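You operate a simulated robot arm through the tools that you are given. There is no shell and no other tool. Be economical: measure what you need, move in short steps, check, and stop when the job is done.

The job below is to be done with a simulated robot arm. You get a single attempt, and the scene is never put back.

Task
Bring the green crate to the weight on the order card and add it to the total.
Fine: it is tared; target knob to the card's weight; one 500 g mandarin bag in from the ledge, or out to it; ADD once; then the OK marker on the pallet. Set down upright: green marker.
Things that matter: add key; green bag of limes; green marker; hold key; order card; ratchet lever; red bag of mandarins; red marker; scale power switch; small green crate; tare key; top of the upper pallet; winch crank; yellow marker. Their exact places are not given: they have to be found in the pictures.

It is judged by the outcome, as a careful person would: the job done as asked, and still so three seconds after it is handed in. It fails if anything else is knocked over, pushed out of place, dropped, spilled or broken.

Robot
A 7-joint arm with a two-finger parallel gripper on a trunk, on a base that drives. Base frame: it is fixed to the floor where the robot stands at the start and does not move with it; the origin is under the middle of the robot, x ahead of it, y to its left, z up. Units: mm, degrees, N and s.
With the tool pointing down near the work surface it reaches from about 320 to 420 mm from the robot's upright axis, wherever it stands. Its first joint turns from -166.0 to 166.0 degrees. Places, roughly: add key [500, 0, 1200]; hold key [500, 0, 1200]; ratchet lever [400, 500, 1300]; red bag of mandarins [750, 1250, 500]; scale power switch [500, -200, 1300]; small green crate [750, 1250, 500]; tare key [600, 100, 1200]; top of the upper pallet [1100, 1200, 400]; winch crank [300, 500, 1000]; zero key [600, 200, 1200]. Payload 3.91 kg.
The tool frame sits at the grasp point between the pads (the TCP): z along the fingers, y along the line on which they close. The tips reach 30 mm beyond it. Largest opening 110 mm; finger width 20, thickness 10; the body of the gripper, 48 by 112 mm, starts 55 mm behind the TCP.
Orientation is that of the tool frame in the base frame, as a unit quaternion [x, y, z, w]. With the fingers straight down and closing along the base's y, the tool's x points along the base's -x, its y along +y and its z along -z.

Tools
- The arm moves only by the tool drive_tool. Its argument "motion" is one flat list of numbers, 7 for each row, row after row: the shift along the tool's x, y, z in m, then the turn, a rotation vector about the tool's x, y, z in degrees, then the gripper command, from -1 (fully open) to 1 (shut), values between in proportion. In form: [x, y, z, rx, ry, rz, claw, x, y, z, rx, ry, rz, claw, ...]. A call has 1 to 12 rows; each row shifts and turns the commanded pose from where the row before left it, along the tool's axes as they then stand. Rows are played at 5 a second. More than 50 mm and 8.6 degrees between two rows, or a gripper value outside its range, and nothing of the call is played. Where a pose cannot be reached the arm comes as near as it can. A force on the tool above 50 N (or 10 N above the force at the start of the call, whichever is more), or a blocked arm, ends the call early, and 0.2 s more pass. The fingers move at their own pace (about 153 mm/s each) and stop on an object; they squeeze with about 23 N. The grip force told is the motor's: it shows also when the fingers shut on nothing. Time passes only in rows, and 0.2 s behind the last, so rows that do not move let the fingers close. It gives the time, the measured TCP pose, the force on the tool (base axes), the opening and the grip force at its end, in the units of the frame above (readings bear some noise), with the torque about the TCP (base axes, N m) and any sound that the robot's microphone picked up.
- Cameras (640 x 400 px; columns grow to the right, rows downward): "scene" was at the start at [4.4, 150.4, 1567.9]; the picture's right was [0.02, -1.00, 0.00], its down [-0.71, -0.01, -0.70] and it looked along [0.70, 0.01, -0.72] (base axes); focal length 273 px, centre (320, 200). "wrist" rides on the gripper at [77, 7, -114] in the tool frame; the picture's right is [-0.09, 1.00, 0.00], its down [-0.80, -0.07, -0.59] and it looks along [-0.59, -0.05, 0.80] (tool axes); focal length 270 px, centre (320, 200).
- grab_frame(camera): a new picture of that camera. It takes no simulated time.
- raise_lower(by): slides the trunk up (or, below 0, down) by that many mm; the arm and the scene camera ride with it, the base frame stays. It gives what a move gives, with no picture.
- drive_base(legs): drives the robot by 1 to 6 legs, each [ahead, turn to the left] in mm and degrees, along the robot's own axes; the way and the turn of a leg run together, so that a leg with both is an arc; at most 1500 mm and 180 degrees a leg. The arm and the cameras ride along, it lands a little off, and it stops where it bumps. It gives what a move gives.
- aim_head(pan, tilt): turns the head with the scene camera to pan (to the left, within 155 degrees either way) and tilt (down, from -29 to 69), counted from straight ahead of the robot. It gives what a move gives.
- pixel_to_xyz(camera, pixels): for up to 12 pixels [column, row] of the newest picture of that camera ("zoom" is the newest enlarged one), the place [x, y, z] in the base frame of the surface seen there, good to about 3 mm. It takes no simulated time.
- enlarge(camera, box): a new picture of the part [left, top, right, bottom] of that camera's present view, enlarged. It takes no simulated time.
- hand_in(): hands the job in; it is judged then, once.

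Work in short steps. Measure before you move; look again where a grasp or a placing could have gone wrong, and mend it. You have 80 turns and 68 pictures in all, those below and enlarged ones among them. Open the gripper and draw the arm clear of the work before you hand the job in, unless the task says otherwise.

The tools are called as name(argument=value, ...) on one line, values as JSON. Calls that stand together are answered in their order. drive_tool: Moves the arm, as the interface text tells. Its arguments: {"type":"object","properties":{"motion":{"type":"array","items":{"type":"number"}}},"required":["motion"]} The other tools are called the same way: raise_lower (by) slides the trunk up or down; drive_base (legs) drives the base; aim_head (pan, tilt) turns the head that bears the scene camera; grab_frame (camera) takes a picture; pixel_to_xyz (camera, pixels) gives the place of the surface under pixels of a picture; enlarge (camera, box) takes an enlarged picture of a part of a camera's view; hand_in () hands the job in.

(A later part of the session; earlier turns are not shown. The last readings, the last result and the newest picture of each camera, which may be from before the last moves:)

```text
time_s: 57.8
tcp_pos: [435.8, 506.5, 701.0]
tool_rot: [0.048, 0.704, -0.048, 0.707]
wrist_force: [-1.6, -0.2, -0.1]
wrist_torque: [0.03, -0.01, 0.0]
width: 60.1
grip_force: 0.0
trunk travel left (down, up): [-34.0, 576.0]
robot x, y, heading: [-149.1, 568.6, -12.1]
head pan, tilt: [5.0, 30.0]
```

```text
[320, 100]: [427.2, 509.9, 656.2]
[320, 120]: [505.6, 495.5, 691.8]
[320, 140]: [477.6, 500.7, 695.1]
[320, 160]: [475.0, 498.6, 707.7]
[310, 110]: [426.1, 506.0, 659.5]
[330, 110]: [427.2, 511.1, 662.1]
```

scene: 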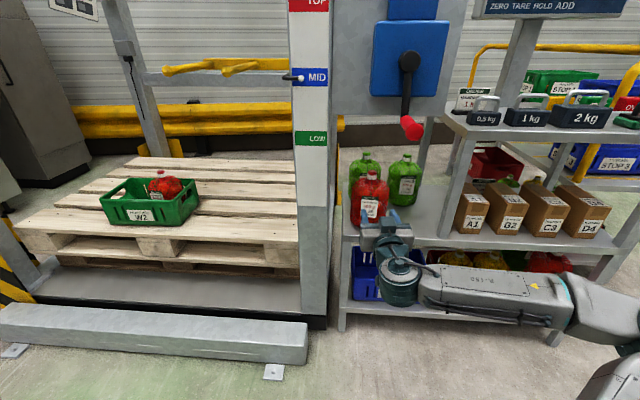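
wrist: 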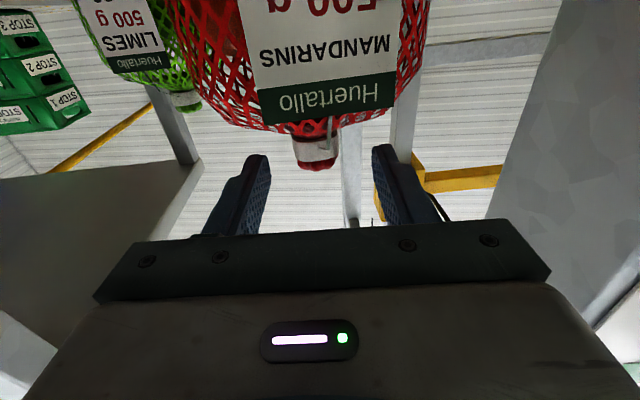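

The neck (317,150) is centred between fingers. Advance 53 mm with 4 mm up, then close.

drive_tool(motion=[-0.002, -0.001, 0.018, 0, 0, 0, -0.09, -0.002, -0.001, 0.018, 0, 0, 0, -0.09, 0, 0, 0.015, 0, 0, 0, -0.09, 0, 0, 0, 0, 0, 0, 1, 0, 0, 0, 0, 0, 0, 1, 0, 0, 0, 0, 0, 0, 1])

grab_frame(camera="wrist")

```text
time_s: 59.2
tcp_pos: [487.1, 495.1, 705.9]
tool_rot: [0.049, 0.706, -0.049, 0.705]
wrist_force: [0.2, -0.4, 0.8]
wrist_torque: [0.06, -0.03, 0.03]
width: 31.6
grip_force: 23.4
trunk travel left (down, up): [-34.0, 576.0]
robot x, y, heading: [-149.3, 568.1, -12.0]
head pan, tilt: [5.0, 30.0]
```

```text
36 pictures are left
```

wrist: 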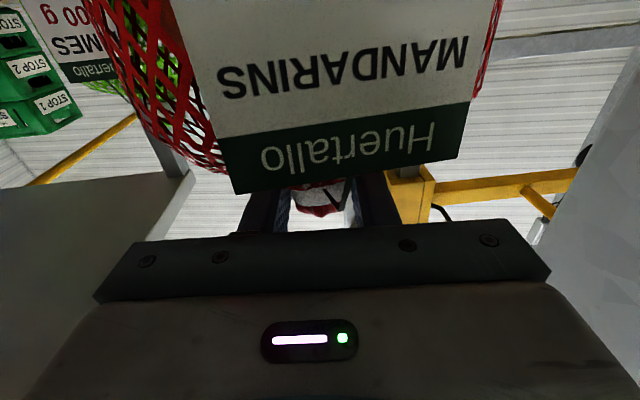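

Gripped (31.6 mm). Lift with the trunk 60 mm and check the force.

raise_lower(by=60)

drive_base(legs=[[-190, 0]])

grab_frame(camera="scene")

```text
time_s: 60.2
tcp_pos: [488.1, 496.1, 766.5]
tool_rot: [0.048, 0.705, -0.048, 0.706]
wrist_force: [0.5, 0.0, -5.1]
wrist_torque: [0.01, 0.0, 0.0]
width: 31.9
grip_force: 23.2
trunk travel left (down, up): [-94.0, 516.0]
robot x, y, heading: [-143.5, 570.3, -12.0]
head pan, tilt: [5.0, 30.0]
```

```text
time_s: 61.7
tcp_pos: [301.6, 535.9, 766.4]
tool_rot: [0.047, 0.705, -0.048, 0.706]
wrist_force: [-0.3, -0.7, -4.5]
wrist_torque: [0.0, 0.02, 0.0]
width: 31.7
grip_force: 23.1
trunk travel left (down, up): [-94.0, 516.0]
robot x, y, heading: [-333.0, 608.1, -12.2]
head pan, tilt: [5.0, 30.0]
```

```text
35 pictures are left
```

scene: 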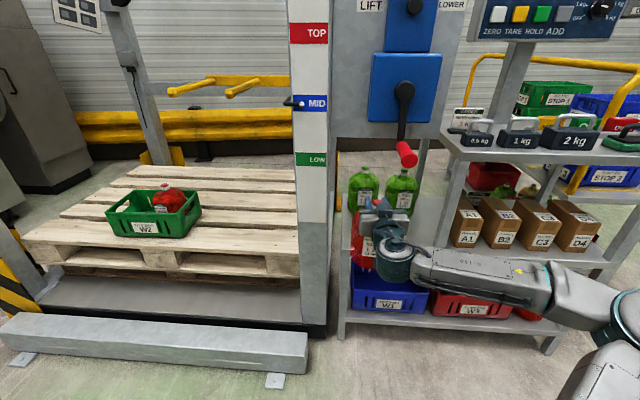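

The bag is held (5 N). Now zoom on the crate and measure its rim, interior and the pallet/rail.

enlarge(camera="scene", box=[80, 160, 240, 260])

pixel_to_xyz(camera="zoom", pixels=[[105, 220], [345, 230], [480, 165], [210, 120], [190, 185], [340, 125], [340, 180], [380, 175], [160, 175], [240, 160], [105, 260], [200, 360]])

pixel_to_xyz(camera="scene", pixels=[[20, 325], [300, 345], [10, 345], [150, 335], [270, 380], [150, 355], [60, 285], [25, 240], [300, 180], [240, 240]])

```text
4.00 times, centred on (160, 210) of scene
```

zoom: 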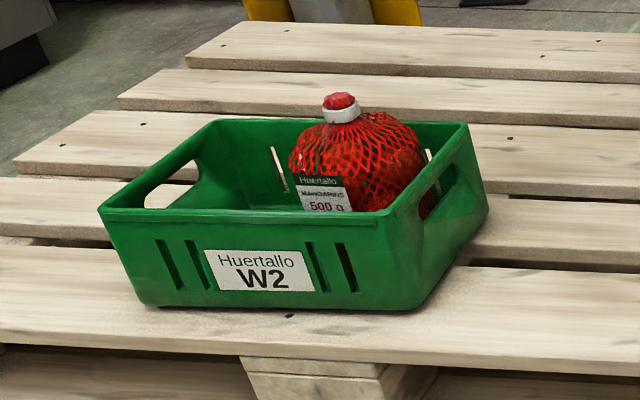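

```text
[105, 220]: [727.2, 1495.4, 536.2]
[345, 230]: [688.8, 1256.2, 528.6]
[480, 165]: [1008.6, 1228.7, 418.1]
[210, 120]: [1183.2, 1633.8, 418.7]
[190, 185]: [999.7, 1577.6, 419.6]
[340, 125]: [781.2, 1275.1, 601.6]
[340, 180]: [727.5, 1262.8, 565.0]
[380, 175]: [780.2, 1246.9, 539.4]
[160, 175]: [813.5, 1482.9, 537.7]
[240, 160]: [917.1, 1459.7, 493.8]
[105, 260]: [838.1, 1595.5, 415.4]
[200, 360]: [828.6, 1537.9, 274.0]
```

```text
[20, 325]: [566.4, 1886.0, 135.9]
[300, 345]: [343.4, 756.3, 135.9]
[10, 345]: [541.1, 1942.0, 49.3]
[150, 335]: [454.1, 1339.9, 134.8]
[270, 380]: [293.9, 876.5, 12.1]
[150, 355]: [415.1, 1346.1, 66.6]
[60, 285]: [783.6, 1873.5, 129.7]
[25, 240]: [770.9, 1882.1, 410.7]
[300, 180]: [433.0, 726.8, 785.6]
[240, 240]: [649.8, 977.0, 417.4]
```

Pallet top z≈417, crate rim z≈537, existing bag in the right half, so the left half is free around (803,1399). I turn left and drive to a standoff in front of the crate.

drive_base(legs=[[0, 92], [930, 0]])

aim_head(pan=100, tilt=50)

grab_frame(camera="scene")

```text
time_s: 70.5
tcp_pos: [-135.0, 2161.2, 766.8]
tool_rot: [-0.476, 0.522, 0.477, 0.523]
wrist_force: [0.5, 0.5, -6.2]
wrist_torque: [0.01, 0.0, 0.01]
width: 31.6
grip_force: 22.7
trunk travel left (down, up): [-94.0, 516.0]
robot x, y, heading: [-178.4, 1524.6, 80.2]
head pan, tilt: [5.0, 30.0]
```

```text
time_s: 72.2
tcp_pos: [-134.8, 2161.7, 766.3]
tool_rot: [-0.476, 0.522, 0.477, 0.523]
wrist_force: [-0.2, 0.0, -4.6]
wrist_torque: [-0.04, 0.04, -0.01]
width: 31.3
grip_force: 23.1
trunk travel left (down, up): [-94.0, 516.0]
robot x, y, heading: [-178.3, 1523.2, 80.5]
head pan, tilt: [100.0, 50.0]
```

```text
33 pictures are left
```

scene: 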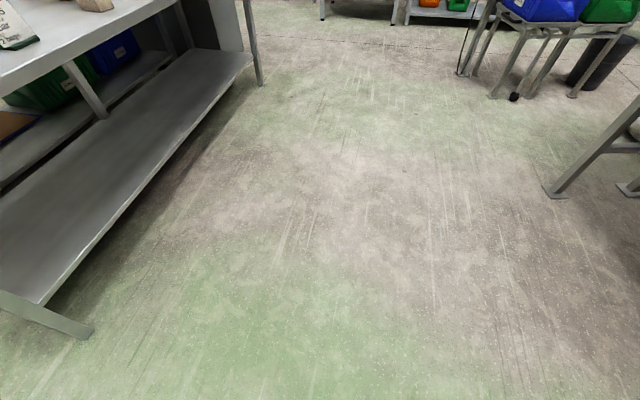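

Free floor behind here. Turn right 91° to face the crate and look.

drive_base(legs=[[0, -91.3]])

aim_head(pan=-3, tilt=38)

grab_frame(camera="scene")

```text
time_s: 76.5
tcp_pos: [456.6, 1480.7, 767.0]
tool_rot: [0.032, 0.706, -0.033, 0.707]
wrist_force: [-0.2, -0.7, -4.5]
wrist_torque: [-0.01, 0.01, -0.02]
width: 31.0
grip_force: 23.1
trunk travel left (down, up): [-94.0, 516.0]
robot x, y, heading: [-178.4, 1525.7, -9.7]
head pan, tilt: [100.0, 50.0]
```

```text
time_s: 78.3
tcp_pos: [457.4, 1478.7, 767.1]
tool_rot: [0.033, 0.706, -0.033, 0.707]
wrist_force: [0.7, 0.8, -5.1]
wrist_torque: [-0.01, 0.01, -0.01]
width: 31.5
grip_force: 23.3
trunk travel left (down, up): [-94.0, 516.0]
robot x, y, heading: [-176.2, 1525.1, -9.7]
head pan, tilt: [-3.0, 38.0]
```

```text
32 pictures are left
```

scene: 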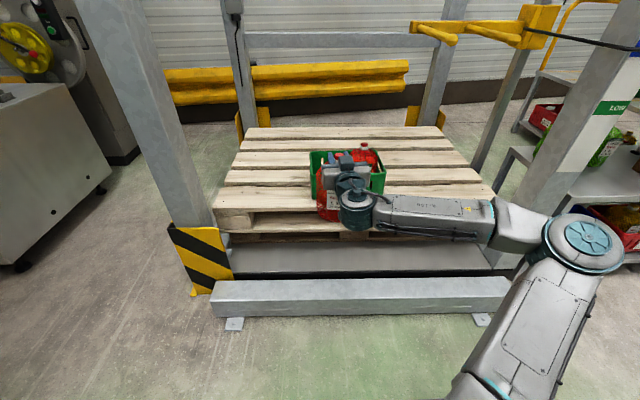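

I zoom to measure the crate's rim and existing bag from here.

enlarge(camera="scene", box=[290, 130, 410, 220])

pixel_to_xyz(camera="zoom", pixels=[[110, 115], [115, 200], [500, 205], [480, 130], [110, 160], [495, 170], [390, 95], [420, 110], [480, 240], [115, 300], [340, 120], [440, 165]])

```text
4.44 times, centred on (350, 175) of scene
```

zoom: 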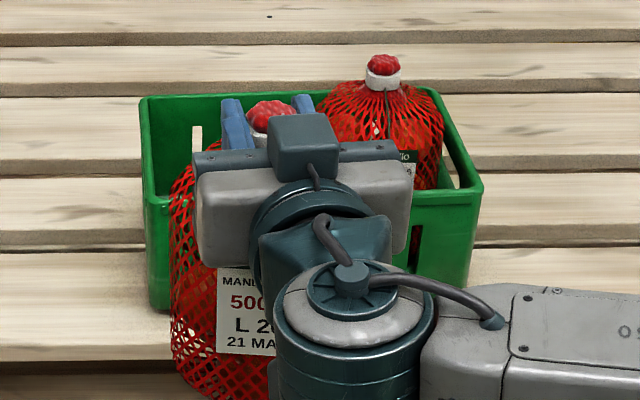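

```text
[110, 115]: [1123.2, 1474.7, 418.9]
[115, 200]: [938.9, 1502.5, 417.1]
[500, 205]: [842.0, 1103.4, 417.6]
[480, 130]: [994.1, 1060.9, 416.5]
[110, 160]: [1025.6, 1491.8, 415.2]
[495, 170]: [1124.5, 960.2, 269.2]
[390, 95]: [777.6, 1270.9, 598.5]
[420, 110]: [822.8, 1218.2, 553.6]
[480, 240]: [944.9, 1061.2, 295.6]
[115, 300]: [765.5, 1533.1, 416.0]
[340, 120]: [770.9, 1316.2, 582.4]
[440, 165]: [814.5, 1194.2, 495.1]
```

Measure exact rim pixels on the crate.

pixel_to_xyz(camera="zoom", pixels=[[147, 101], [148, 150], [152, 202], [190, 100], [476, 188], [456, 140], [438, 95], [450, 230], [155, 280], [300, 98], [430, 198], [165, 120]])

```text
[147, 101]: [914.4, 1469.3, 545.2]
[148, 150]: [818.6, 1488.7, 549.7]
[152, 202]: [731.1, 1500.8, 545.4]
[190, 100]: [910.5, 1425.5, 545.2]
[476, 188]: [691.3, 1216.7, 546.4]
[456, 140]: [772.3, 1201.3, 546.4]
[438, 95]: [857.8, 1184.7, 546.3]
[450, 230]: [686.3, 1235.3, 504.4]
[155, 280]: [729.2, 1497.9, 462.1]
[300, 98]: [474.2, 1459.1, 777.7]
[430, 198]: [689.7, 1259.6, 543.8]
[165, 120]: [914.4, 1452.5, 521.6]
```

Crate inner depth ≈166, width ≈272; the new bag should sit at about (795,1408). Bag bottom now clears the rim by ~33 mm. I drive 230 mm ahead, align yaw, and extend the arm 100 mm.

drive_base(legs=[[230, 0]])

drive_tool(motion=[0, 0, 0, 3.7, 0, 0, 1, 0, -0.006, 0.025, 0, 0, 0, 1, 0, -0.006, 0.025, 0, 0, 0, 1, 0, 0, 0.025, 0, 0, 0, 1, 0, 0, 0.025, 0, 0, 0, 1])

```text
time_s: 80.0
tcp_pos: [681.6, 1441.9, 766.2]
tool_rot: [0.033, 0.706, -0.033, 0.707]
wrist_force: [0.3, 0.5, -5.3]
wrist_torque: [0.01, 0.05, 0.0]
width: 31.2
grip_force: 23.2
trunk travel left (down, up): [-94.0, 516.0]
robot x, y, heading: [42.4, 1488.1, -9.9]
head pan, tilt: [-3.0, 38.0]
```

```text
time_s: 81.2
tcp_pos: [778.3, 1412.3, 765.0]
tool_rot: [0.054, 0.705, -0.055, 0.705]
wrist_force: [-0.2, 0.4, -4.6]
wrist_torque: [0.04, 0.05, 0.05]
width: 31.2
grip_force: 22.9
trunk travel left (down, up): [-94.0, 516.0]
robot x, y, heading: [43.8, 1487.8, -9.7]
head pan, tilt: [-3.0, 38.0]
```

Reached. Advance 17 mm more, and view.

drive_tool(motion=[0, -0.002, 0.017, 0, 0, 0, 1, 0, 0, 0, 0, 0, 0, 1])

grab_frame(camera="scene")

grab_frame(camera="wrist")

```text
time_s: 81.8
tcp_pos: [796.9, 1407.4, 766.8]
tool_rot: [0.056, 0.704, -0.057, 0.706]
wrist_force: [0.3, -0.4, -4.9]
wrist_torque: [0.02, 0.0, 0.02]
width: 31.3
grip_force: 23.0
trunk travel left (down, up): [-94.0, 516.0]
robot x, y, heading: [40.5, 1487.4, -9.8]
head pan, tilt: [-3.0, 38.0]
```

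```text
30 pictures are left
```

scene: 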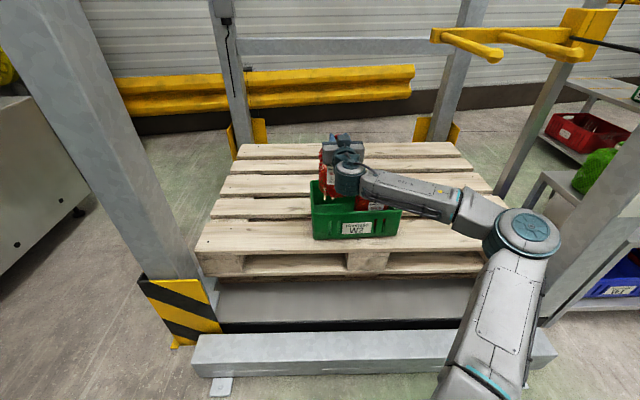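

```text
29 pictures are left
```

wrist: 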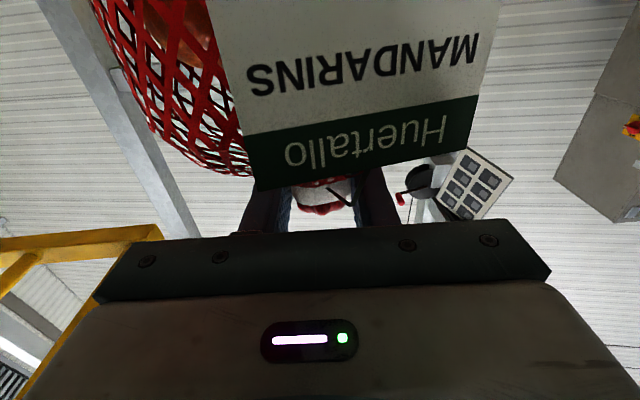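

Lower the trunk 60 mm so the bag enters the crate, and check with a zoom.

raise_lower(by=-60)

enlarge(camera="scene", box=[290, 130, 430, 250])

```text
time_s: 82.8
tcp_pos: [794.9, 1408.6, 705.9]
tool_rot: [0.056, 0.705, -0.056, 0.705]
wrist_force: [0.4, 0.3, -4.2]
wrist_torque: [-0.02, 0.03, -0.04]
width: 31.3
grip_force: 22.7
trunk travel left (down, up): [-34.0, 576.0]
robot x, y, heading: [44.7, 1486.0, -9.7]
head pan, tilt: [-3.0, 38.0]
```

```text
3.33 times, centred on (360, 190) of scene
```

zoom: 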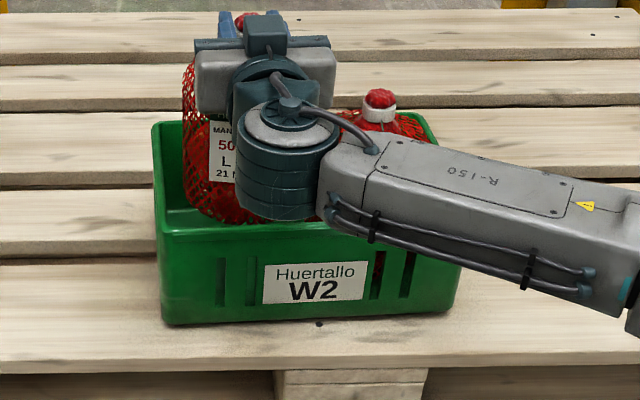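

The bag is inside the rim. I check how near the wrist barrel and forearm are to the crate before lowering further.

pixel_to_xyz(camera="zoom", pixels=[[290, 130], [280, 210], [340, 165], [400, 145], [480, 160], [600, 190], [330, 200], [450, 260], [260, 140], [205, 220], [190, 190], [265, 90]])

```text
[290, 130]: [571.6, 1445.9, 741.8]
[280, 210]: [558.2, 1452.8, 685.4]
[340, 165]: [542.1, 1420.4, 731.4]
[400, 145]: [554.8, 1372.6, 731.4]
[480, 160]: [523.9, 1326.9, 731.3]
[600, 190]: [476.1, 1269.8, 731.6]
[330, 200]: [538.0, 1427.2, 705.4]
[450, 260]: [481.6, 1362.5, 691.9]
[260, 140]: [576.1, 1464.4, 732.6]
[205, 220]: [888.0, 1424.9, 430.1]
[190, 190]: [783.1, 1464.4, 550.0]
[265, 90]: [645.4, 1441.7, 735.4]
```

All arm parts are well in front of the crate. Lower 34 by trunk, then 46 mm by arm.

raise_lower(by=-34)

drive_tool(motion=[0.012, 0, 0, 0, 0, 0, 1, 0.012, 0, 0, 0, 0, 0, 1, 0.011, 0, 0, 0, 0, 0, 1, 0.011, 0, 0, 0, 0, 0, 1])

enlarge(camera="scene", box=[290, 130, 430, 250])

```text
time_s: 83.6
tcp_pos: [794.8, 1408.3, 670.8]
tool_rot: [0.055, 0.704, -0.056, 0.706]
wrist_force: [0.4, -0.5, -4.2]
wrist_torque: [-0.01, 0.0, -0.02]
width: 31.0
grip_force: 22.8
trunk travel left (down, up): [0.0, 610.0]
robot x, y, heading: [42.9, 1487.4, -9.7]
head pan, tilt: [-3.0, 38.0]
```

```text
time_s: 84.6
tcp_pos: [795.3, 1412.2, 664.7]
tool_rot: [0.053, 0.705, -0.055, 0.705]
wrist_force: [0.1, -0.2, -5.5]
wrist_torque: [-0.01, 0.01, -0.01]
width: 31.4
grip_force: 22.8
out of reach, approached as far as the arm can: row 1, 2, 3, 4
trunk travel left (down, up): [0.0, 610.0]
robot x, y, heading: [45.3, 1486.7, -9.6]
head pan, tilt: [-3.0, 38.0]
```

```text
3.33 times, centred on (360, 190) of scene
```

zoom: 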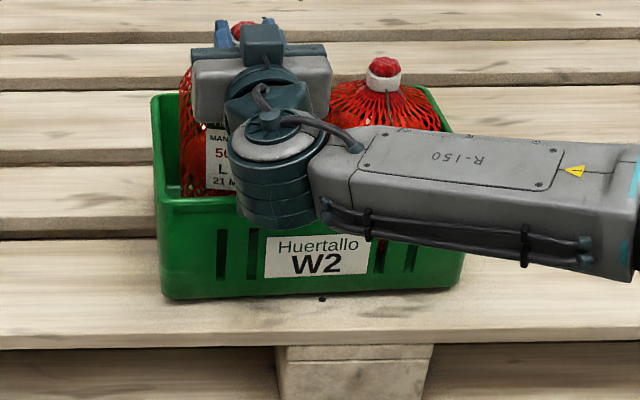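

The arm can't go lower at this long reach. I raise clear again, retract the arm 100 mm and bring the base 100 mm nearer instead.

raise_lower(by=110)

drive_tool(motion=[0, 0, -0.025, 0, 0, 0, 1, 0, 0, -0.025, 0, 0, 0, 1, 0, 0, -0.025, 0, 0, 0, 1, 0, 0, -0.025, 0, 0, 0, 1])

drive_base(legs=[[100, 0]])

```text
time_s: 86.0
tcp_pos: [795.8, 1411.9, 773.6]
tool_rot: [0.053, 0.705, -0.055, 0.705]
wrist_force: [-0.7, 0.4, -5.8]
wrist_torque: [0.02, 0.02, -0.01]
width: 31.2
grip_force: 22.8
trunk travel left (down, up): [-110.0, 500.0]
robot x, y, heading: [47.1, 1487.8, -9.7]
head pan, tilt: [-3.0, 38.0]
```

```text
time_s: 87.0
tcp_pos: [695.3, 1427.5, 773.1]
tool_rot: [0.052, 0.705, -0.054, 0.705]
wrist_force: [0.5, -0.4, -5.5]
wrist_torque: [0.01, -0.01, 0.01]
width: 31.5
grip_force: 22.6
trunk travel left (down, up): [-110.0, 500.0]
robot x, y, heading: [44.2, 1487.8, -9.7]
head pan, tilt: [-3.0, 38.0]
```

```text
time_s: 88.1
tcp_pos: [793.5, 1409.9, 774.2]
tool_rot: [0.053, 0.705, -0.055, 0.705]
wrist_force: [0.2, -0.5, -4.7]
wrist_torque: [-0.01, 0.01, -0.04]
width: 31.3
grip_force: 23.3
trunk travel left (down, up): [-110.0, 500.0]
robot x, y, heading: [143.3, 1470.4, -9.8]
head pan, tilt: [-3.0, 38.0]
```

No bump. Test lowering 55 mm with the arm at this shorter reach.

drive_tool(motion=[0.014, -0.002, 0, 0, 0, 0, 1, 0.014, 0, 0, 0, 0, 0, 1, 0.014, 0, 0, 0, 0, 0, 1, 0.013, 0, 0, 0, 0, 0, 1])

```text
time_s: 89.1
tcp_pos: [793.4, 1407.6, 760.8]
tool_rot: [0.053, 0.705, -0.055, 0.705]
wrist_force: [0.6, 0.0, -5.4]
wrist_torque: [-0.01, 0.03, -0.03]
width: 31.2
grip_force: 22.8
out of reach, approached as far as the arm can: row 2, 3, 4
trunk travel left (down, up): [-110.0, 500.0]
robot x, y, heading: [143.9, 1471.2, -9.6]
head pan, tilt: [-3.0, 38.0]
```

A joint limit stops it at ~14 mm lower. A slight 8.5° downward pitch lifts the wrist and gains the missing height; I shift 29 mm forward to compensate for the bag's swing, then pitch.

drive_tool(motion=[0, 0, 0.015, 0, 0, 0, 1, 0, 0, 0.014, 0, 0, 0, 1, 0, 0, 0, 0, 4.25, 0, 1, 0, 0, 0, 0, 4.25, 0, 1, 0.012, 0, 0, 0, 0, 0, 1, 0.012, 0, 0, 0, 0, 0, 1, 0.012, 0, 0, 0, 0, 0, 1])

```text
time_s: 90.7
tcp_pos: [810.6, 1401.4, 728.1]
tool_rot: [0.057, 0.756, -0.051, 0.651]
wrist_force: [-1.3, 0.3, -4.9]
wrist_torque: [0.01, -0.07, 0.0]
width: 31.1
grip_force: 23.7
out of reach, approached as far as the arm can: row 2
trunk travel left (down, up): [-110.0, 500.0]
robot x, y, heading: [142.8, 1466.8, -9.8]
head pan, tilt: [-3.0, 38.0]
```

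Now it would reach z≈618 with the trunk fully down. Nudge 10 mm forward, lower the trunk 80, and check.

drive_tool(motion=[-0.0015, 0, 0.01, 0, 0, 0, 1])

raise_lower(by=-80)

enlarge(camera="scene", box=[270, 150, 450, 280])

```text
time_s: 91.1
tcp_pos: [819.9, 1399.4, 728.2]
tool_rot: [0.058, 0.756, -0.052, 0.65]
wrist_force: [-0.3, 1.0, -5.0]
wrist_torque: [0.01, -0.07, 0.0]
width: 31.5
grip_force: 22.7
trunk travel left (down, up): [-110.0, 500.0]
robot x, y, heading: [141.7, 1470.5, -9.8]
head pan, tilt: [-3.0, 38.0]
```

```text
time_s: 92.3
tcp_pos: [820.2, 1399.6, 649.3]
tool_rot: [0.058, 0.756, -0.051, 0.65]
wrist_force: [1.1, 0.1, -3.5]
wrist_torque: [-0.04, -0.03, -0.04]
width: 31.3
grip_force: 22.5
trunk travel left (down, up): [-30.0, 580.0]
robot x, y, heading: [143.7, 1472.1, -9.7]
head pan, tilt: [-3.0, 38.0]
```

```text
3.08 times, centred on (360, 215) of scene
```

zoom: 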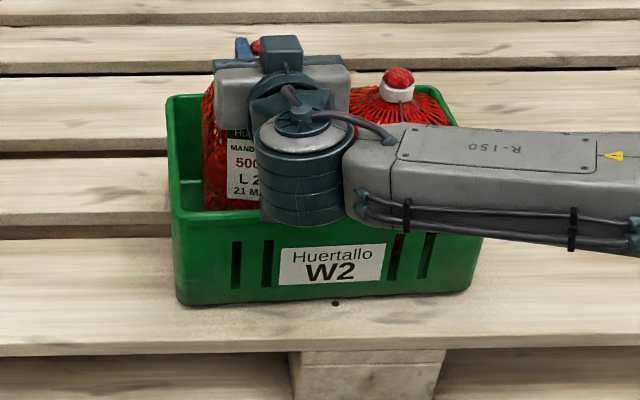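

Bag sits within the left half. Lower the trunk in small steps watching the force.

raise_lower(by=-14)

raise_lower(by=-8)

```text
time_s: 92.9
tcp_pos: [819.9, 1400.2, 635.0]
tool_rot: [0.057, 0.756, -0.051, 0.651]
wrist_force: [-1.1, 0.3, -5.2]
wrist_torque: [-0.01, -0.04, 0.02]
width: 31.1
grip_force: 23.2
trunk travel left (down, up): [-16.0, 594.0]
robot x, y, heading: [141.7, 1475.3, -9.7]
head pan, tilt: [-3.0, 38.0]
```

```text
time_s: 93.5
tcp_pos: [820.6, 1399.4, 626.5]
tool_rot: [0.056, 0.755, -0.05, 0.651]
wrist_force: [0.1, -0.1, -6.2]
wrist_torque: [-0.02, -0.07, 0.01]
width: 31.2
grip_force: 22.8
trunk travel left (down, up): [-8.0, 602.0]
robot x, y, heading: [141.3, 1470.8, -9.8]
head pan, tilt: [-3.0, 38.0]
```

Still hanging (−6 N). Lower the last 8 mm and then a few mm by arm.

raise_lower(by=-8)

drive_tool(motion=[0.004, 0, 0, 0, 0, 0, 1, 0, 0, 0, 0, 0, 0, 1])

```text
time_s: 94.1
tcp_pos: [820.7, 1400.1, 621.7]
tool_rot: [0.057, 0.754, -0.051, 0.653]
wrist_force: [-0.8, 0.0, 9.9]
wrist_torque: [0.1, -0.29, 0.0]
width: 31.2
grip_force: 23.4
trunk travel left (down, up): [0.0, 610.0]
robot x, y, heading: [142.0, 1470.5, -9.4]
head pan, tilt: [-3.0, 38.0]
```

```text
time_s: 94.7
tcp_pos: [818.5, 1398.5, 616.6]
tool_rot: [0.056, 0.754, -0.05, 0.652]
wrist_force: [-2.0, 0.8, 20.0]
wrist_torque: [-0.01, -0.41, -0.02]
width: 30.0
grip_force: 23.4
trunk travel left (down, up): [0.0, 610.0]
robot x, y, heading: [141.9, 1469.7, -9.8]
head pan, tilt: [-3.0, 38.0]
```

Contact made (+20 N). Ease up 4 mm, open to 60 mm, and draw back along the tool axis.

drive_tool(motion=[-0.004, 0, 0, 0, 0, 0, 1, 0, 0, 0, 0, 0, 0, -0.09, 0, 0, 0, 0, 0, 0, -0.09, 0, 0, -0.015, 0, 0, 0, -0.09, 0, 0, -0.02, 0, 0, 0, -0.09, 0, 0, -0.025, 0, 0, 0, -0.09, 0, 0, -0.025, 0, 0, 0, -0.09])

enlarge(camera="scene", box=[270, 150, 450, 280])

```text
time_s: 96.3
tcp_pos: [735.0, 1413.0, 630.6]
tool_rot: [0.057, 0.756, -0.05, 0.65]
wrist_force: [0.4, 0.2, -0.9]
wrist_torque: [-0.02, -0.01, 0.04]
width: 59.8
grip_force: 0.0
trunk travel left (down, up): [0.0, 610.0]
robot x, y, heading: [143.1, 1470.4, -9.6]
head pan, tilt: [-3.0, 38.0]
```

```text
3.08 times, centred on (360, 215) of scene
```

zoom: 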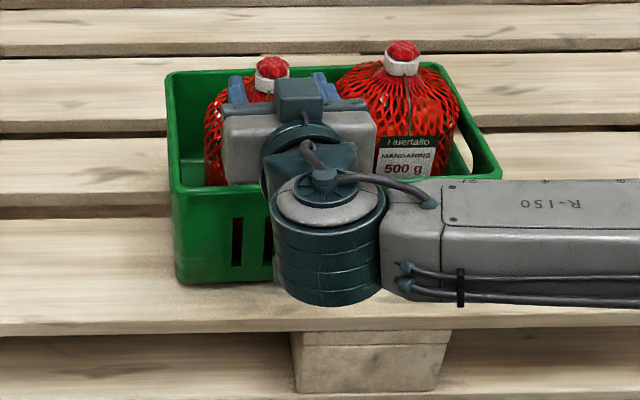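

Bag released upright in the crate. Raise slightly and back off, then look at the crate and display.

raise_lower(by=60)

drive_base(legs=[[-325, 0]])

raise_lower(by=400)

raise_lower(by=90)

aim_head(pan=-25, tilt=38)

grab_frame(camera="scene")

```text
time_s: 97.3
tcp_pos: [735.1, 1413.2, 690.4]
tool_rot: [0.056, 0.755, -0.05, 0.651]
wrist_force: [-0.1, 0.7, -0.7]
wrist_torque: [0.05, 0.01, 0.03]
width: 59.9
grip_force: 0.1
trunk travel left (down, up): [-60.0, 550.0]
robot x, y, heading: [144.6, 1472.6, -9.6]
head pan, tilt: [-3.0, 38.0]
```

```text
time_s: 99.4
tcp_pos: [422.5, 1469.0, 690.6]
tool_rot: [0.055, 0.756, -0.049, 0.651]
wrist_force: [-0.1, -0.7, -0.6]
wrist_torque: [0.03, 0.02, 0.04]
width: 60.0
grip_force: 0.0
trunk travel left (down, up): [-60.0, 550.0]
robot x, y, heading: [-171.4, 1524.1, -9.5]
head pan, tilt: [-3.0, 38.0]
```

```text
time_s: 103.2
tcp_pos: [421.0, 1469.0, 1090.9]
tool_rot: [0.054, 0.756, -0.048, 0.651]
wrist_force: [-0.5, -0.3, -0.3]
wrist_torque: [0.01, -0.03, 0.0]
width: 60.0
grip_force: 0.1
trunk travel left (down, up): [-460.0, 150.0]
robot x, y, heading: [-166.1, 1525.0, -9.6]
head pan, tilt: [-3.0, 38.0]
```

```text
time_s: 104.5
tcp_pos: [422.1, 1468.7, 1181.3]
tool_rot: [0.056, 0.755, -0.05, 0.651]
wrist_force: [-0.1, 1.5, 0.3]
wrist_torque: [0.02, -0.01, 0.01]
width: 59.9
grip_force: 0.0
trunk travel left (down, up): [-550.0, 60.0]
robot x, y, heading: [-172.3, 1522.4, -9.5]
head pan, tilt: [-3.0, 38.0]
```

```text
time_s: 105.3
tcp_pos: [421.5, 1468.6, 1181.8]
tool_rot: [0.055, 0.756, -0.049, 0.651]
wrist_force: [0.2, -0.6, 0.1]
wrist_torque: [-0.01, -0.03, 0.0]
width: 59.9
grip_force: 0.0
trunk travel left (down, up): [-550.0, 60.0]
robot x, y, heading: [-170.5, 1521.9, -9.5]
head pan, tilt: [-25.0, 38.0]
```

```text
24 pictures are left
```

scene: 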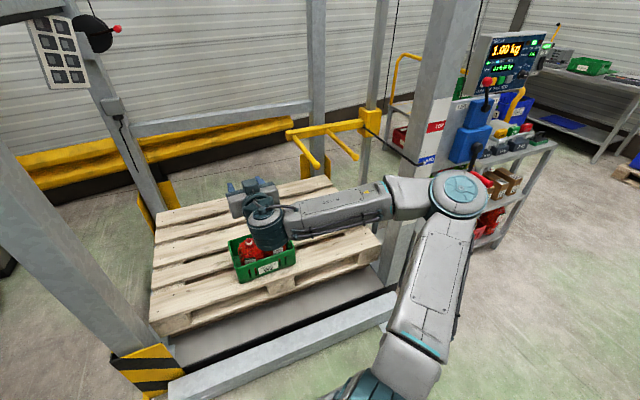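

The display appears to read 1.00 kg. I zoom to verify both, then drive back toward the panel.

enlarge(camera="scene", box=[470, 25, 550, 95])

enlarge(camera="scene", box=[200, 200, 340, 300])

drive_base(legs=[[0, -82.8], [1457, 0]])

```text
5.71 times, centred on (510, 60) of scene
```

zoom: 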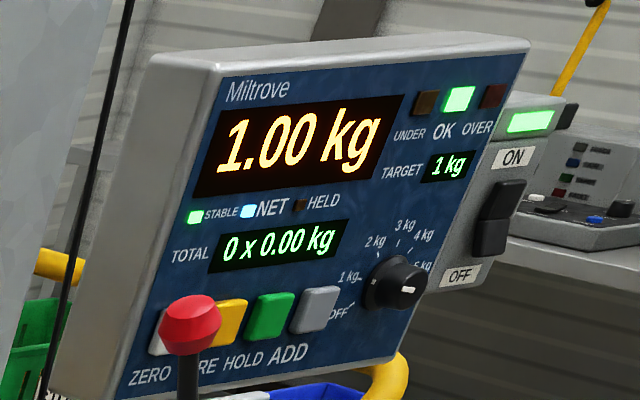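

```text
4.00 times, centred on (270, 250) of scene
```

zoom: 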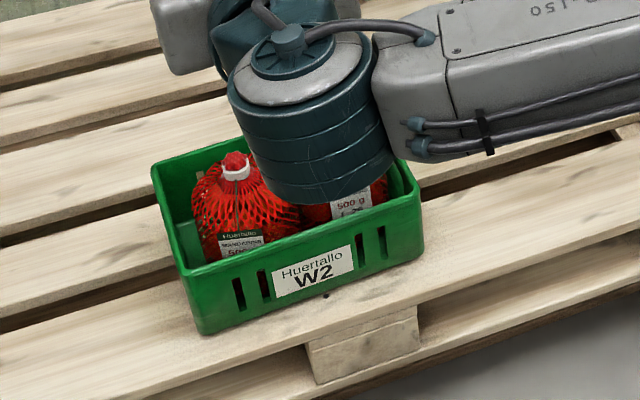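

```text
time_s: 116.1
tcp_pos: [-224.8, -520.4, 1180.2]
tool_rot: [0.542, 0.529, -0.468, 0.455]
wrist_force: [0.7, -0.6, -0.6]
wrist_torque: [0.02, 0.0, 0.03]
width: 59.6
grip_force: 0.1
trunk travel left (down, up): [-550.0, 60.0]
robot x, y, heading: [-243.7, 71.5, -92.6]
head pan, tilt: [-25.0, 38.0]
```

1.00 kg, OK lamp lit, stable, net. I turn to face the panel.

drive_base(legs=[[0, 81.6]])

drive_tool(motion=[0, 0, 0, 0, -4.2, 0, 1, 0, 0, 0, 0, -4.2, 0, 1, 0, 0, 0, 0, 0, 0, 1])

grab_frame(camera="wrist")

```text
time_s: 119.9
tcp_pos: [342.7, -28.6, 1179.9]
tool_rot: [0.088, 0.752, -0.078, 0.648]
wrist_force: [-1.0, 0.7, -0.3]
wrist_torque: [0.0, 0.01, 0.0]
width: 59.9
grip_force: 0.0
trunk travel left (down, up): [-550.0, 60.0]
robot x, y, heading: [-243.6, 73.4, -14.6]
head pan, tilt: [-25.0, 38.0]
```

```text
time_s: 120.7
tcp_pos: [343.2, -28.7, 1180.1]
tool_rot: [0.083, 0.715, -0.081, 0.689]
wrist_force: [-0.5, 0.5, 0.1]
wrist_torque: [0.02, 0.02, 0.02]
width: 0.0
grip_force: 22.8
trunk travel left (down, up): [-550.0, 60.0]
robot x, y, heading: [-239.9, 69.6, -14.4]
head pan, tilt: [-25.0, 38.0]
```

```text
21 pictures are left
```

wrist: 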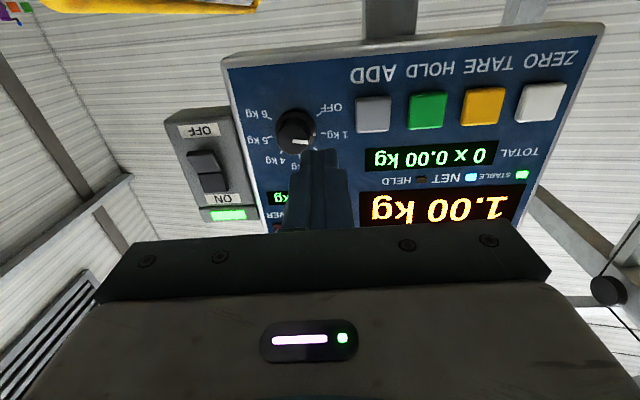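

The key ADD is at (373,113). I straighten the tool, move 48 mm left and up to the key's height (trunk −30 to stay inside the arm's range), and drive 60 mm forward.

raise_lower(by=-30)

drive_tool(motion=[0, 0, 0, -2.1, -2.1, 0, 1, -0.018, 0.018, 0, 0, 0, 0, 1, -0.018, 0.018, 0, 0, 0, 0, 1, -0.018, 0.018, 0, 0, 0, 0, 1])

drive_base(legs=[[60, 0]])

grab_frame(camera="wrist")

```text
time_s: 121.4
tcp_pos: [343.4, -29.5, 1150.2]
tool_rot: [0.084, 0.715, -0.083, 0.689]
wrist_force: [0.3, 0.9, -0.5]
wrist_torque: [0.02, 0.01, 0.04]
width: 0.2
grip_force: 23.4
trunk travel left (down, up): [-520.0, 90.0]
robot x, y, heading: [-240.1, 77.8, -14.4]
head pan, tilt: [-25.0, 38.0]
```

```text
time_s: 122.4
tcp_pos: [348.7, 12.9, 1212.3]
tool_rot: [0.069, 0.704, -0.07, 0.703]
wrist_force: [0.5, -0.1, 0.4]
wrist_torque: [0.03, 0.02, 0.01]
width: 0.3
grip_force: 22.7
out of reach, approached as far as the arm can: row 1
trunk travel left (down, up): [-520.0, 90.0]
robot x, y, heading: [-244.1, 75.1, -14.4]
head pan, tilt: [-25.0, 38.0]
```

```text
time_s: 123.4
tcp_pos: [407.9, -1.3, 1210.9]
tool_rot: [0.069, 0.705, -0.07, 0.703]
wrist_force: [0.5, 0.3, -0.9]
wrist_torque: [0.0, 0.0, 0.02]
width: 0.1
grip_force: 23.1
trunk travel left (down, up): [-520.0, 90.0]
robot x, y, heading: [-187.9, 63.6, -14.3]
head pan, tilt: [-25.0, 38.0]
```

```text
20 pictures are left
```

wrist: 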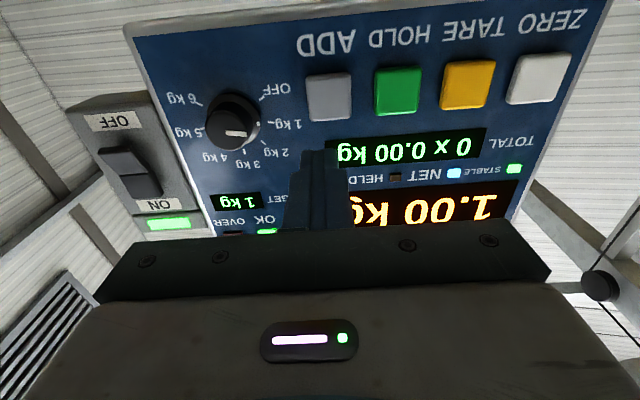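

Measure the ADD key again from here.

pixel_to_xyz(camera="wrist", pixels=[[330, 97], [312, 97], [348, 97], [330, 78], [330, 116]])

```text
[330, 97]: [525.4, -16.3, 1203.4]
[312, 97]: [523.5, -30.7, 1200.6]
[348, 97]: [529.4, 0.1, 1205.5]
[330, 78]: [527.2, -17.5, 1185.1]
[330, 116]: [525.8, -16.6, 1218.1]
```

Key centre (526,−16,1202). Line up and approach to ~10 mm before contact.

drive_tool(motion=[0.005, 0.004, 0.02, 0, 0, 0, 1, 0.004, 0.004, 0.02, 0, 0, 0, 1, 0, 0, 0.02, 0, 0, 0, 1, 0, 0, 0.015, 0, 0, 0, 1, 0, 0, 0, 0, 0, 0, 1])

grab_frame(camera="wrist")

```text
time_s: 124.6
tcp_pos: [480.4, -7.6, 1203.2]
tool_rot: [0.07, 0.704, -0.07, 0.703]
wrist_force: [0.2, 0.0, -0.8]
wrist_torque: [0.04, 0.01, 0.02]
width: 0.0
grip_force: 23.0
trunk travel left (down, up): [-520.0, 90.0]
robot x, y, heading: [-182.1, 57.6, -14.2]
head pan, tilt: [-25.0, 38.0]
```

```text
19 pictures are left
```

wrist: 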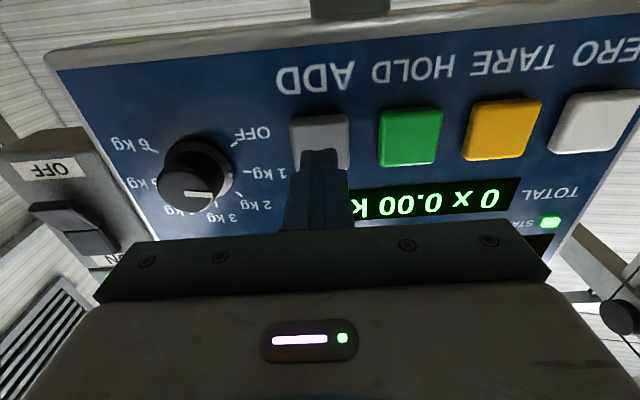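

Fingertips are ~16 mm from the ADD key, centred. Press in gently once.

drive_tool(motion=[0, 0, 0.007, 0, 0, 0, 1, 0, 0, 0.007, 0, 0, 0, 1, 0, 0, 0.003, 0, 0, 0, 1, 0, 0, 0.003, 0, 0, 0, 1, 0, 0, 0, 0, 0, 0, 1])

grab_frame(camera="wrist")

```text
time_s: 125.8
tcp_pos: [500.1, -12.4, 1203.4]
tool_rot: [0.07, 0.704, -0.071, 0.703]
wrist_force: [-2.4, -1.5, -1.5]
wrist_torque: [0.03, 0.02, -0.01]
width: 0.0
grip_force: 23.1
trunk travel left (down, up): [-520.0, 90.0]
robot x, y, heading: [-185.6, 62.3, -14.5]
head pan, tilt: [-25.0, 38.0]
heard: click
```

```text
18 pictures are left
```

wrist: 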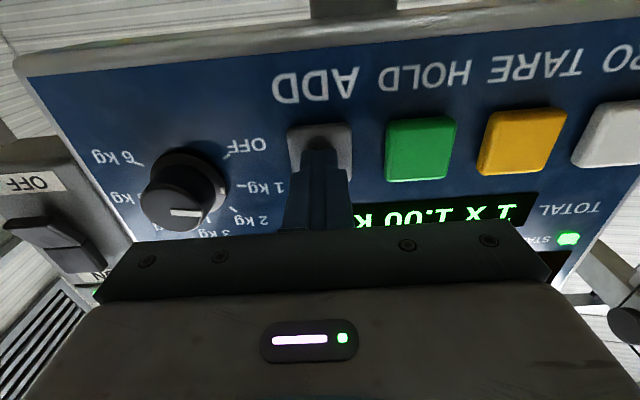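

Click heard, total 1 x 1.00. Withdraw straight back, drive off, and turn the tool downwards.

drive_tool(motion=[0, 0, -0.02, 0, 0, 0, 1, 0, 0, -0.03, 0, 0, 0, 1, 0, 0, -0.03, 0, 0, 0, 1])

drive_base(legs=[[-170, 0]])

drive_tool(motion=[0, 0, 0, 0, 8.5, 0, -0.4, 0, 0, 0, 0, 8.5, 0, -0.4, 0, 0, 0, 0, 8.5, 0, -0.4, 0, 0, 0, 0, 8.5, 0, -0.4, 0, 0, 0, 0, 8.5, 0, -0.4, 0, 0, 0, 0, 8.5, 0, -0.4, 0, 0, 0, 0, 8.5, 0, -0.4, 0, 0, 0, 0, 8.5, 0, -0.4, 0, 0, 0, 0, 8.5, 0, -0.4, 0, 0, 0, 0, 8.5, 0, -0.4, 0, 0, 0, 0, 5, 0, -0.4])

aim_head(pan=-10, tilt=45)

grab_frame(camera="scene")

grab_frame(camera="wrist")

```text
time_s: 126.6
tcp_pos: [420.2, 3.8, 1203.9]
tool_rot: [0.069, 0.704, -0.071, 0.703]
wrist_force: [-0.2, 0.5, 0.6]
wrist_torque: [0.01, 0.03, 0.05]
width: 0.0
grip_force: 22.5
trunk travel left (down, up): [-520.0, 90.0]
robot x, y, heading: [-188.3, 58.8, -14.4]
head pan, tilt: [-25.0, 38.0]
```

```text
time_s: 128.0
tcp_pos: [256.6, 42.8, 1204.8]
tool_rot: [0.071, 0.704, -0.072, 0.703]
wrist_force: [-0.2, 0.0, 0.0]
wrist_torque: [0.05, 0.01, -0.01]
width: 0.0
grip_force: 23.0
trunk travel left (down, up): [-520.0, 90.0]
robot x, y, heading: [-346.1, 101.8, -14.8]
head pan, tilt: [-25.0, 38.0]
```

```text
time_s: 130.4
tcp_pos: [257.5, 43.3, 1203.0]
tool_rot: [0.101, 0.995, -0.001, -0.002]
wrist_force: [-0.1, 0.0, -1.1]
wrist_torque: [0.0, -0.01, 0.04]
width: 77.2
grip_force: 0.1
trunk travel left (down, up): [-520.0, 90.0]
robot x, y, heading: [-350.9, 104.8, -14.6]
head pan, tilt: [-25.0, 38.0]
```

```text
time_s: 131.2
tcp_pos: [256.5, 42.6, 1203.7]
tool_rot: [0.1, 0.995, 0.0, -0.001]
wrist_force: [-0.6, -1.5, -0.5]
wrist_torque: [-0.02, 0.03, 0.02]
width: 76.9
grip_force: 0.0
trunk travel left (down, up): [-520.0, 90.0]
robot x, y, heading: [-349.9, 100.9, -14.7]
head pan, tilt: [-10.0, 45.0]
```

```text
17 pictures are left
```

scene: 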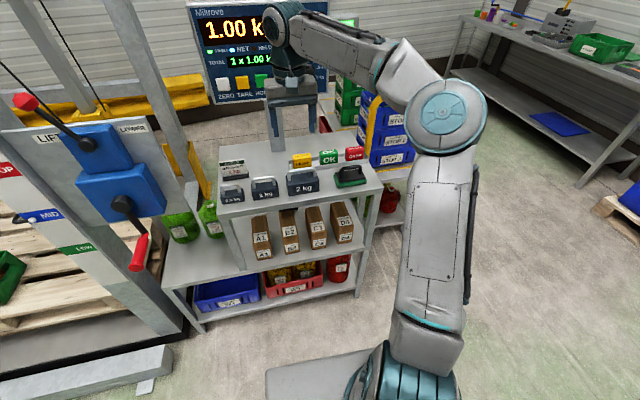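

```text
16 pictures are left
```

wrist: 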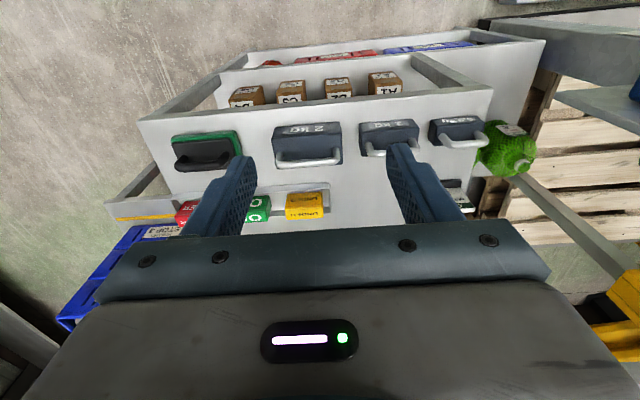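

Zoom on the markers at (330,155) in the scene view and measure.

enlarge(camera="scene", box=[280, 135, 380, 195])

pixel_to_xyz(camera="zoom", pixels=[[315, 115], [315, 160], [270, 110], [365, 105], [312, 98], [365, 160], [270, 165], [180, 170], [440, 130], [330, 185], [200, 115], [315, 135]])

```text
6.40 times, centred on (330, 165) of scene
```

zoom: 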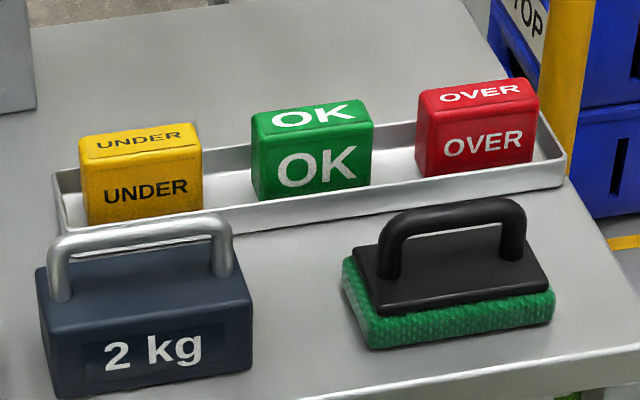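

```text
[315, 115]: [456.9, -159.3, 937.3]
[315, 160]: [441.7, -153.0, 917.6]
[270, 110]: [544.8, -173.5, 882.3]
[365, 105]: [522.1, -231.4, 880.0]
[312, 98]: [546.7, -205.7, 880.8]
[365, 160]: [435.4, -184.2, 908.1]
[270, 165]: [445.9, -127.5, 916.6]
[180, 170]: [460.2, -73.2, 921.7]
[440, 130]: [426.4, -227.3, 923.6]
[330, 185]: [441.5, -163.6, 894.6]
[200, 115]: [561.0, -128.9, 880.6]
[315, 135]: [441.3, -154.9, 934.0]
```

Marker: 60 wide, top z≈938, gaps of ~24 mm either side, base at ~882. Tool-down reach is too short for the pallet later, so I'll grip with the tool pitched ~55°. I test here (free space) that this pose reaches the equivalent low height.

drive_tool(motion=[0, 0, 0, 0, -7, 0, -0.4, 0, 0, 0, 0, -7, 0, -0.4, 0, 0, 0, 0, -7, 0, -0.4, 0, 0, 0, 0, -7, 0, -0.4, 0, 0, 0, 0, -7, 0, -0.4, 0.0216, 0, 0.0309, 0, 0, 0, -0.4, 0.0216, 0, 0.0309, 0, 0, 0, -0.4, 0.0216, 0, 0.0309, 0, 0, 0, -0.4, 0.0216, 0, 0.0309, 0, 0, 0, -0.4, 0.0216, 0, 0.0309, 0, 0, 0, -0.4, 0.0216, 0, 0.0309, 0, 0, 0, -0.4])

```text
time_s: 133.6
tcp_pos: [256.3, 41.9, 977.7]
tool_rot: [0.096, 0.949, -0.03, 0.299]
wrist_force: [0.0, -0.4, -0.6]
wrist_torque: [-0.03, -0.02, 0.03]
width: 76.7
grip_force: 0.1
trunk travel left (down, up): [-520.0, 90.0]
robot x, y, heading: [-348.7, 102.1, -14.8]
head pan, tilt: [-10.0, 45.0]
```

It reaches easily at 610 mm. Test another 60 mm outward at this height.

drive_tool(motion=[-0.0164, 0, 0.0115, 0, 0, 0, -0.4, -0.0164, 0, 0.0115, 0, 0, 0, -0.4, -0.0164, 0, 0.0115, 0, 0, 0, -0.4])

grab_frame(camera="wrist")

```text
time_s: 134.4
tcp_pos: [315.2, 30.9, 976.8]
tool_rot: [0.096, 0.949, -0.032, 0.298]
wrist_force: [-0.5, 0.4, -0.2]
wrist_torque: [0.01, -0.01, -0.02]
width: 77.4
grip_force: 0.1
trunk travel left (down, up): [-520.0, 90.0]
robot x, y, heading: [-351.2, 101.6, -14.6]
head pan, tilt: [-10.0, 45.0]
```

```text
14 pictures are left
```

wrist: 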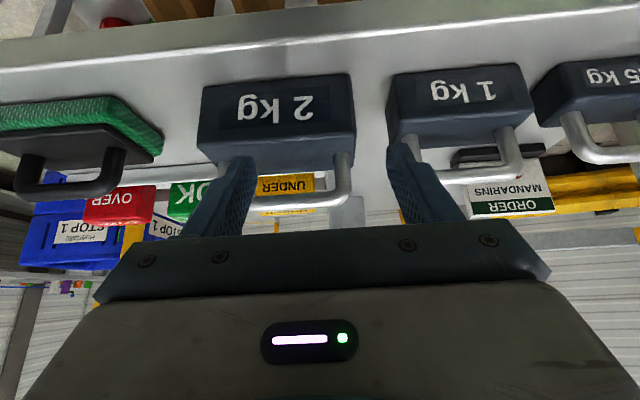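

Reach 670 works too. Now measure the 2 kg handle and sponge handle tops, and the marker, to check the hand's clearance.

pixel_to_xyz(camera="wrist", pixels=[[330, 200], [340, 180], [118, 165], [30, 180], [185, 195], [185, 205], [290, 184], [120, 205], [330, 110], [215, 110], [155, 140]])

```text
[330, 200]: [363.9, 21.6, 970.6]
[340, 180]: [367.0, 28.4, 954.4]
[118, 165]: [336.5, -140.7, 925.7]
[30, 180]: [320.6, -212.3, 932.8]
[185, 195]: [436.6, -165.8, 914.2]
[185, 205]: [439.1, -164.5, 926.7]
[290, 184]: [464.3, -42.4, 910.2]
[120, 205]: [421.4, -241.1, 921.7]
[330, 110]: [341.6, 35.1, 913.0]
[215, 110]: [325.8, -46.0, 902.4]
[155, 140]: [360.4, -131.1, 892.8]
```

The sponge handle (z≈940) sits under the hand's rear, so I'll use 65° pitch. First raise the trunk 90 for clearance, pitch, retract 50 mm, then turn and drive toward the marker.

raise_lower(by=90)

drive_tool(motion=[0.0205, 0, -0.0143, 0, 0, 0, -0.27, 0.0205, 0, -0.0143, 0, 0, 0, -0.27, 0, 0, 0, 0, 5, 0, -0.27, 0, 0, 0, -0.5, 5, 0, -0.27])

drive_base(legs=[[0, -7.2], [225, 0]])

```text
time_s: 135.7
tcp_pos: [316.3, 29.8, 1066.4]
tool_rot: [0.096, 0.949, -0.031, 0.298]
wrist_force: [-0.4, 0.2, 0.0]
wrist_torque: [-0.02, 0.0, -0.02]
width: 76.7
grip_force: 0.0
trunk travel left (down, up): [-610.0, 0.0]
robot x, y, heading: [-351.1, 101.9, -14.5]
head pan, tilt: [-10.0, 45.0]
```

```text
time_s: 136.7
tcp_pos: [267.0, 40.7, 1066.2]
tool_rot: [0.097, 0.972, -0.018, 0.214]
wrist_force: [0.1, 0.5, -0.3]
wrist_torque: [0.02, -0.02, -0.01]
width: 69.8
grip_force: 0.0
trunk travel left (down, up): [-610.0, 0.0]
robot x, y, heading: [-352.0, 98.8, -14.7]
head pan, tilt: [-10.0, 45.0]
```

```text
time_s: 138.9
tcp_pos: [463.0, -124.5, 1066.5]
tool_rot: [0.162, 0.963, -0.032, 0.213]
wrist_force: [0.5, -0.1, -0.2]
wrist_torque: [-0.04, 0.0, -0.03]
width: 69.8
grip_force: 0.1
trunk travel left (down, up): [-610.0, 0.0]
robot x, y, heading: [-141.0, 17.5, -22.1]
head pan, tilt: [-10.0, 45.0]
```

Yaw needs +8°, and 34 mm to the right; then lower to z≈1000 for a close look.

drive_tool(motion=[0, 0, 0, -3.36, 0, -7.26, -0.27, 0, -0.017, 0, 0, 0, 0, -0.27, 0, -0.017, 0, 0, 0, 0, -0.27, 0.0139, 0, 0.03, 0, 0, 0, -0.27, 0.0139, 0, 0.03, 0, 0, 0, -0.27, 0, 0, 0, 0, 0, 0, -0.27])

grab_frame(camera="wrist")

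```text
time_s: 140.3
tcp_pos: [457.0, -157.6, 1001.4]
tool_rot: [0.093, 0.972, -0.018, 0.216]
wrist_force: [0.0, -0.1, -0.1]
wrist_torque: [-0.02, 0.01, -0.03]
width: 69.7
grip_force: 0.1
trunk travel left (down, up): [-610.0, 0.0]
robot x, y, heading: [-144.7, 17.1, -22.3]
head pan, tilt: [-10.0, 45.0]
```

```text
13 pictures are left
```

wrist: 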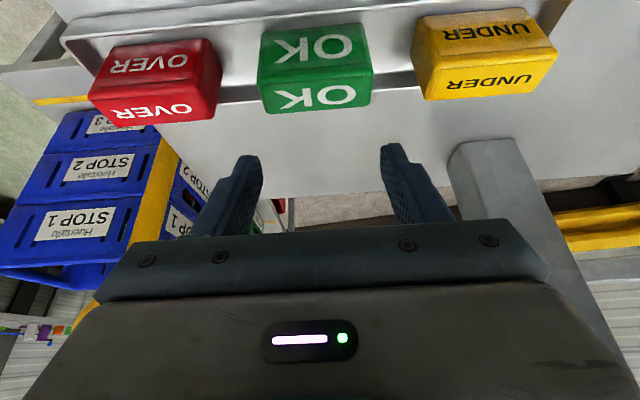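

Measure the marker's top face corners and the neighbours' edges.

pixel_to_xyz(camera="wrist", pixels=[[318, 96], [266, 98], [368, 92], [318, 84], [318, 106], [216, 105], [418, 85], [262, 60], [366, 50], [318, 40], [215, 60], [420, 50]])

```text
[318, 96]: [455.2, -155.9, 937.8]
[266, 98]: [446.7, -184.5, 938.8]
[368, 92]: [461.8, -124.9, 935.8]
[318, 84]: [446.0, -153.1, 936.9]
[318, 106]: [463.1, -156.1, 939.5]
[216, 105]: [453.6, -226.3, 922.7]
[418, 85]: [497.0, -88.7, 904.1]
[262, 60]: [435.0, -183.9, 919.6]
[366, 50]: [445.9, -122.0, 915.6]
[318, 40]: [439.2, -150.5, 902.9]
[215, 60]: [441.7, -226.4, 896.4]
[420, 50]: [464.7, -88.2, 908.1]
```

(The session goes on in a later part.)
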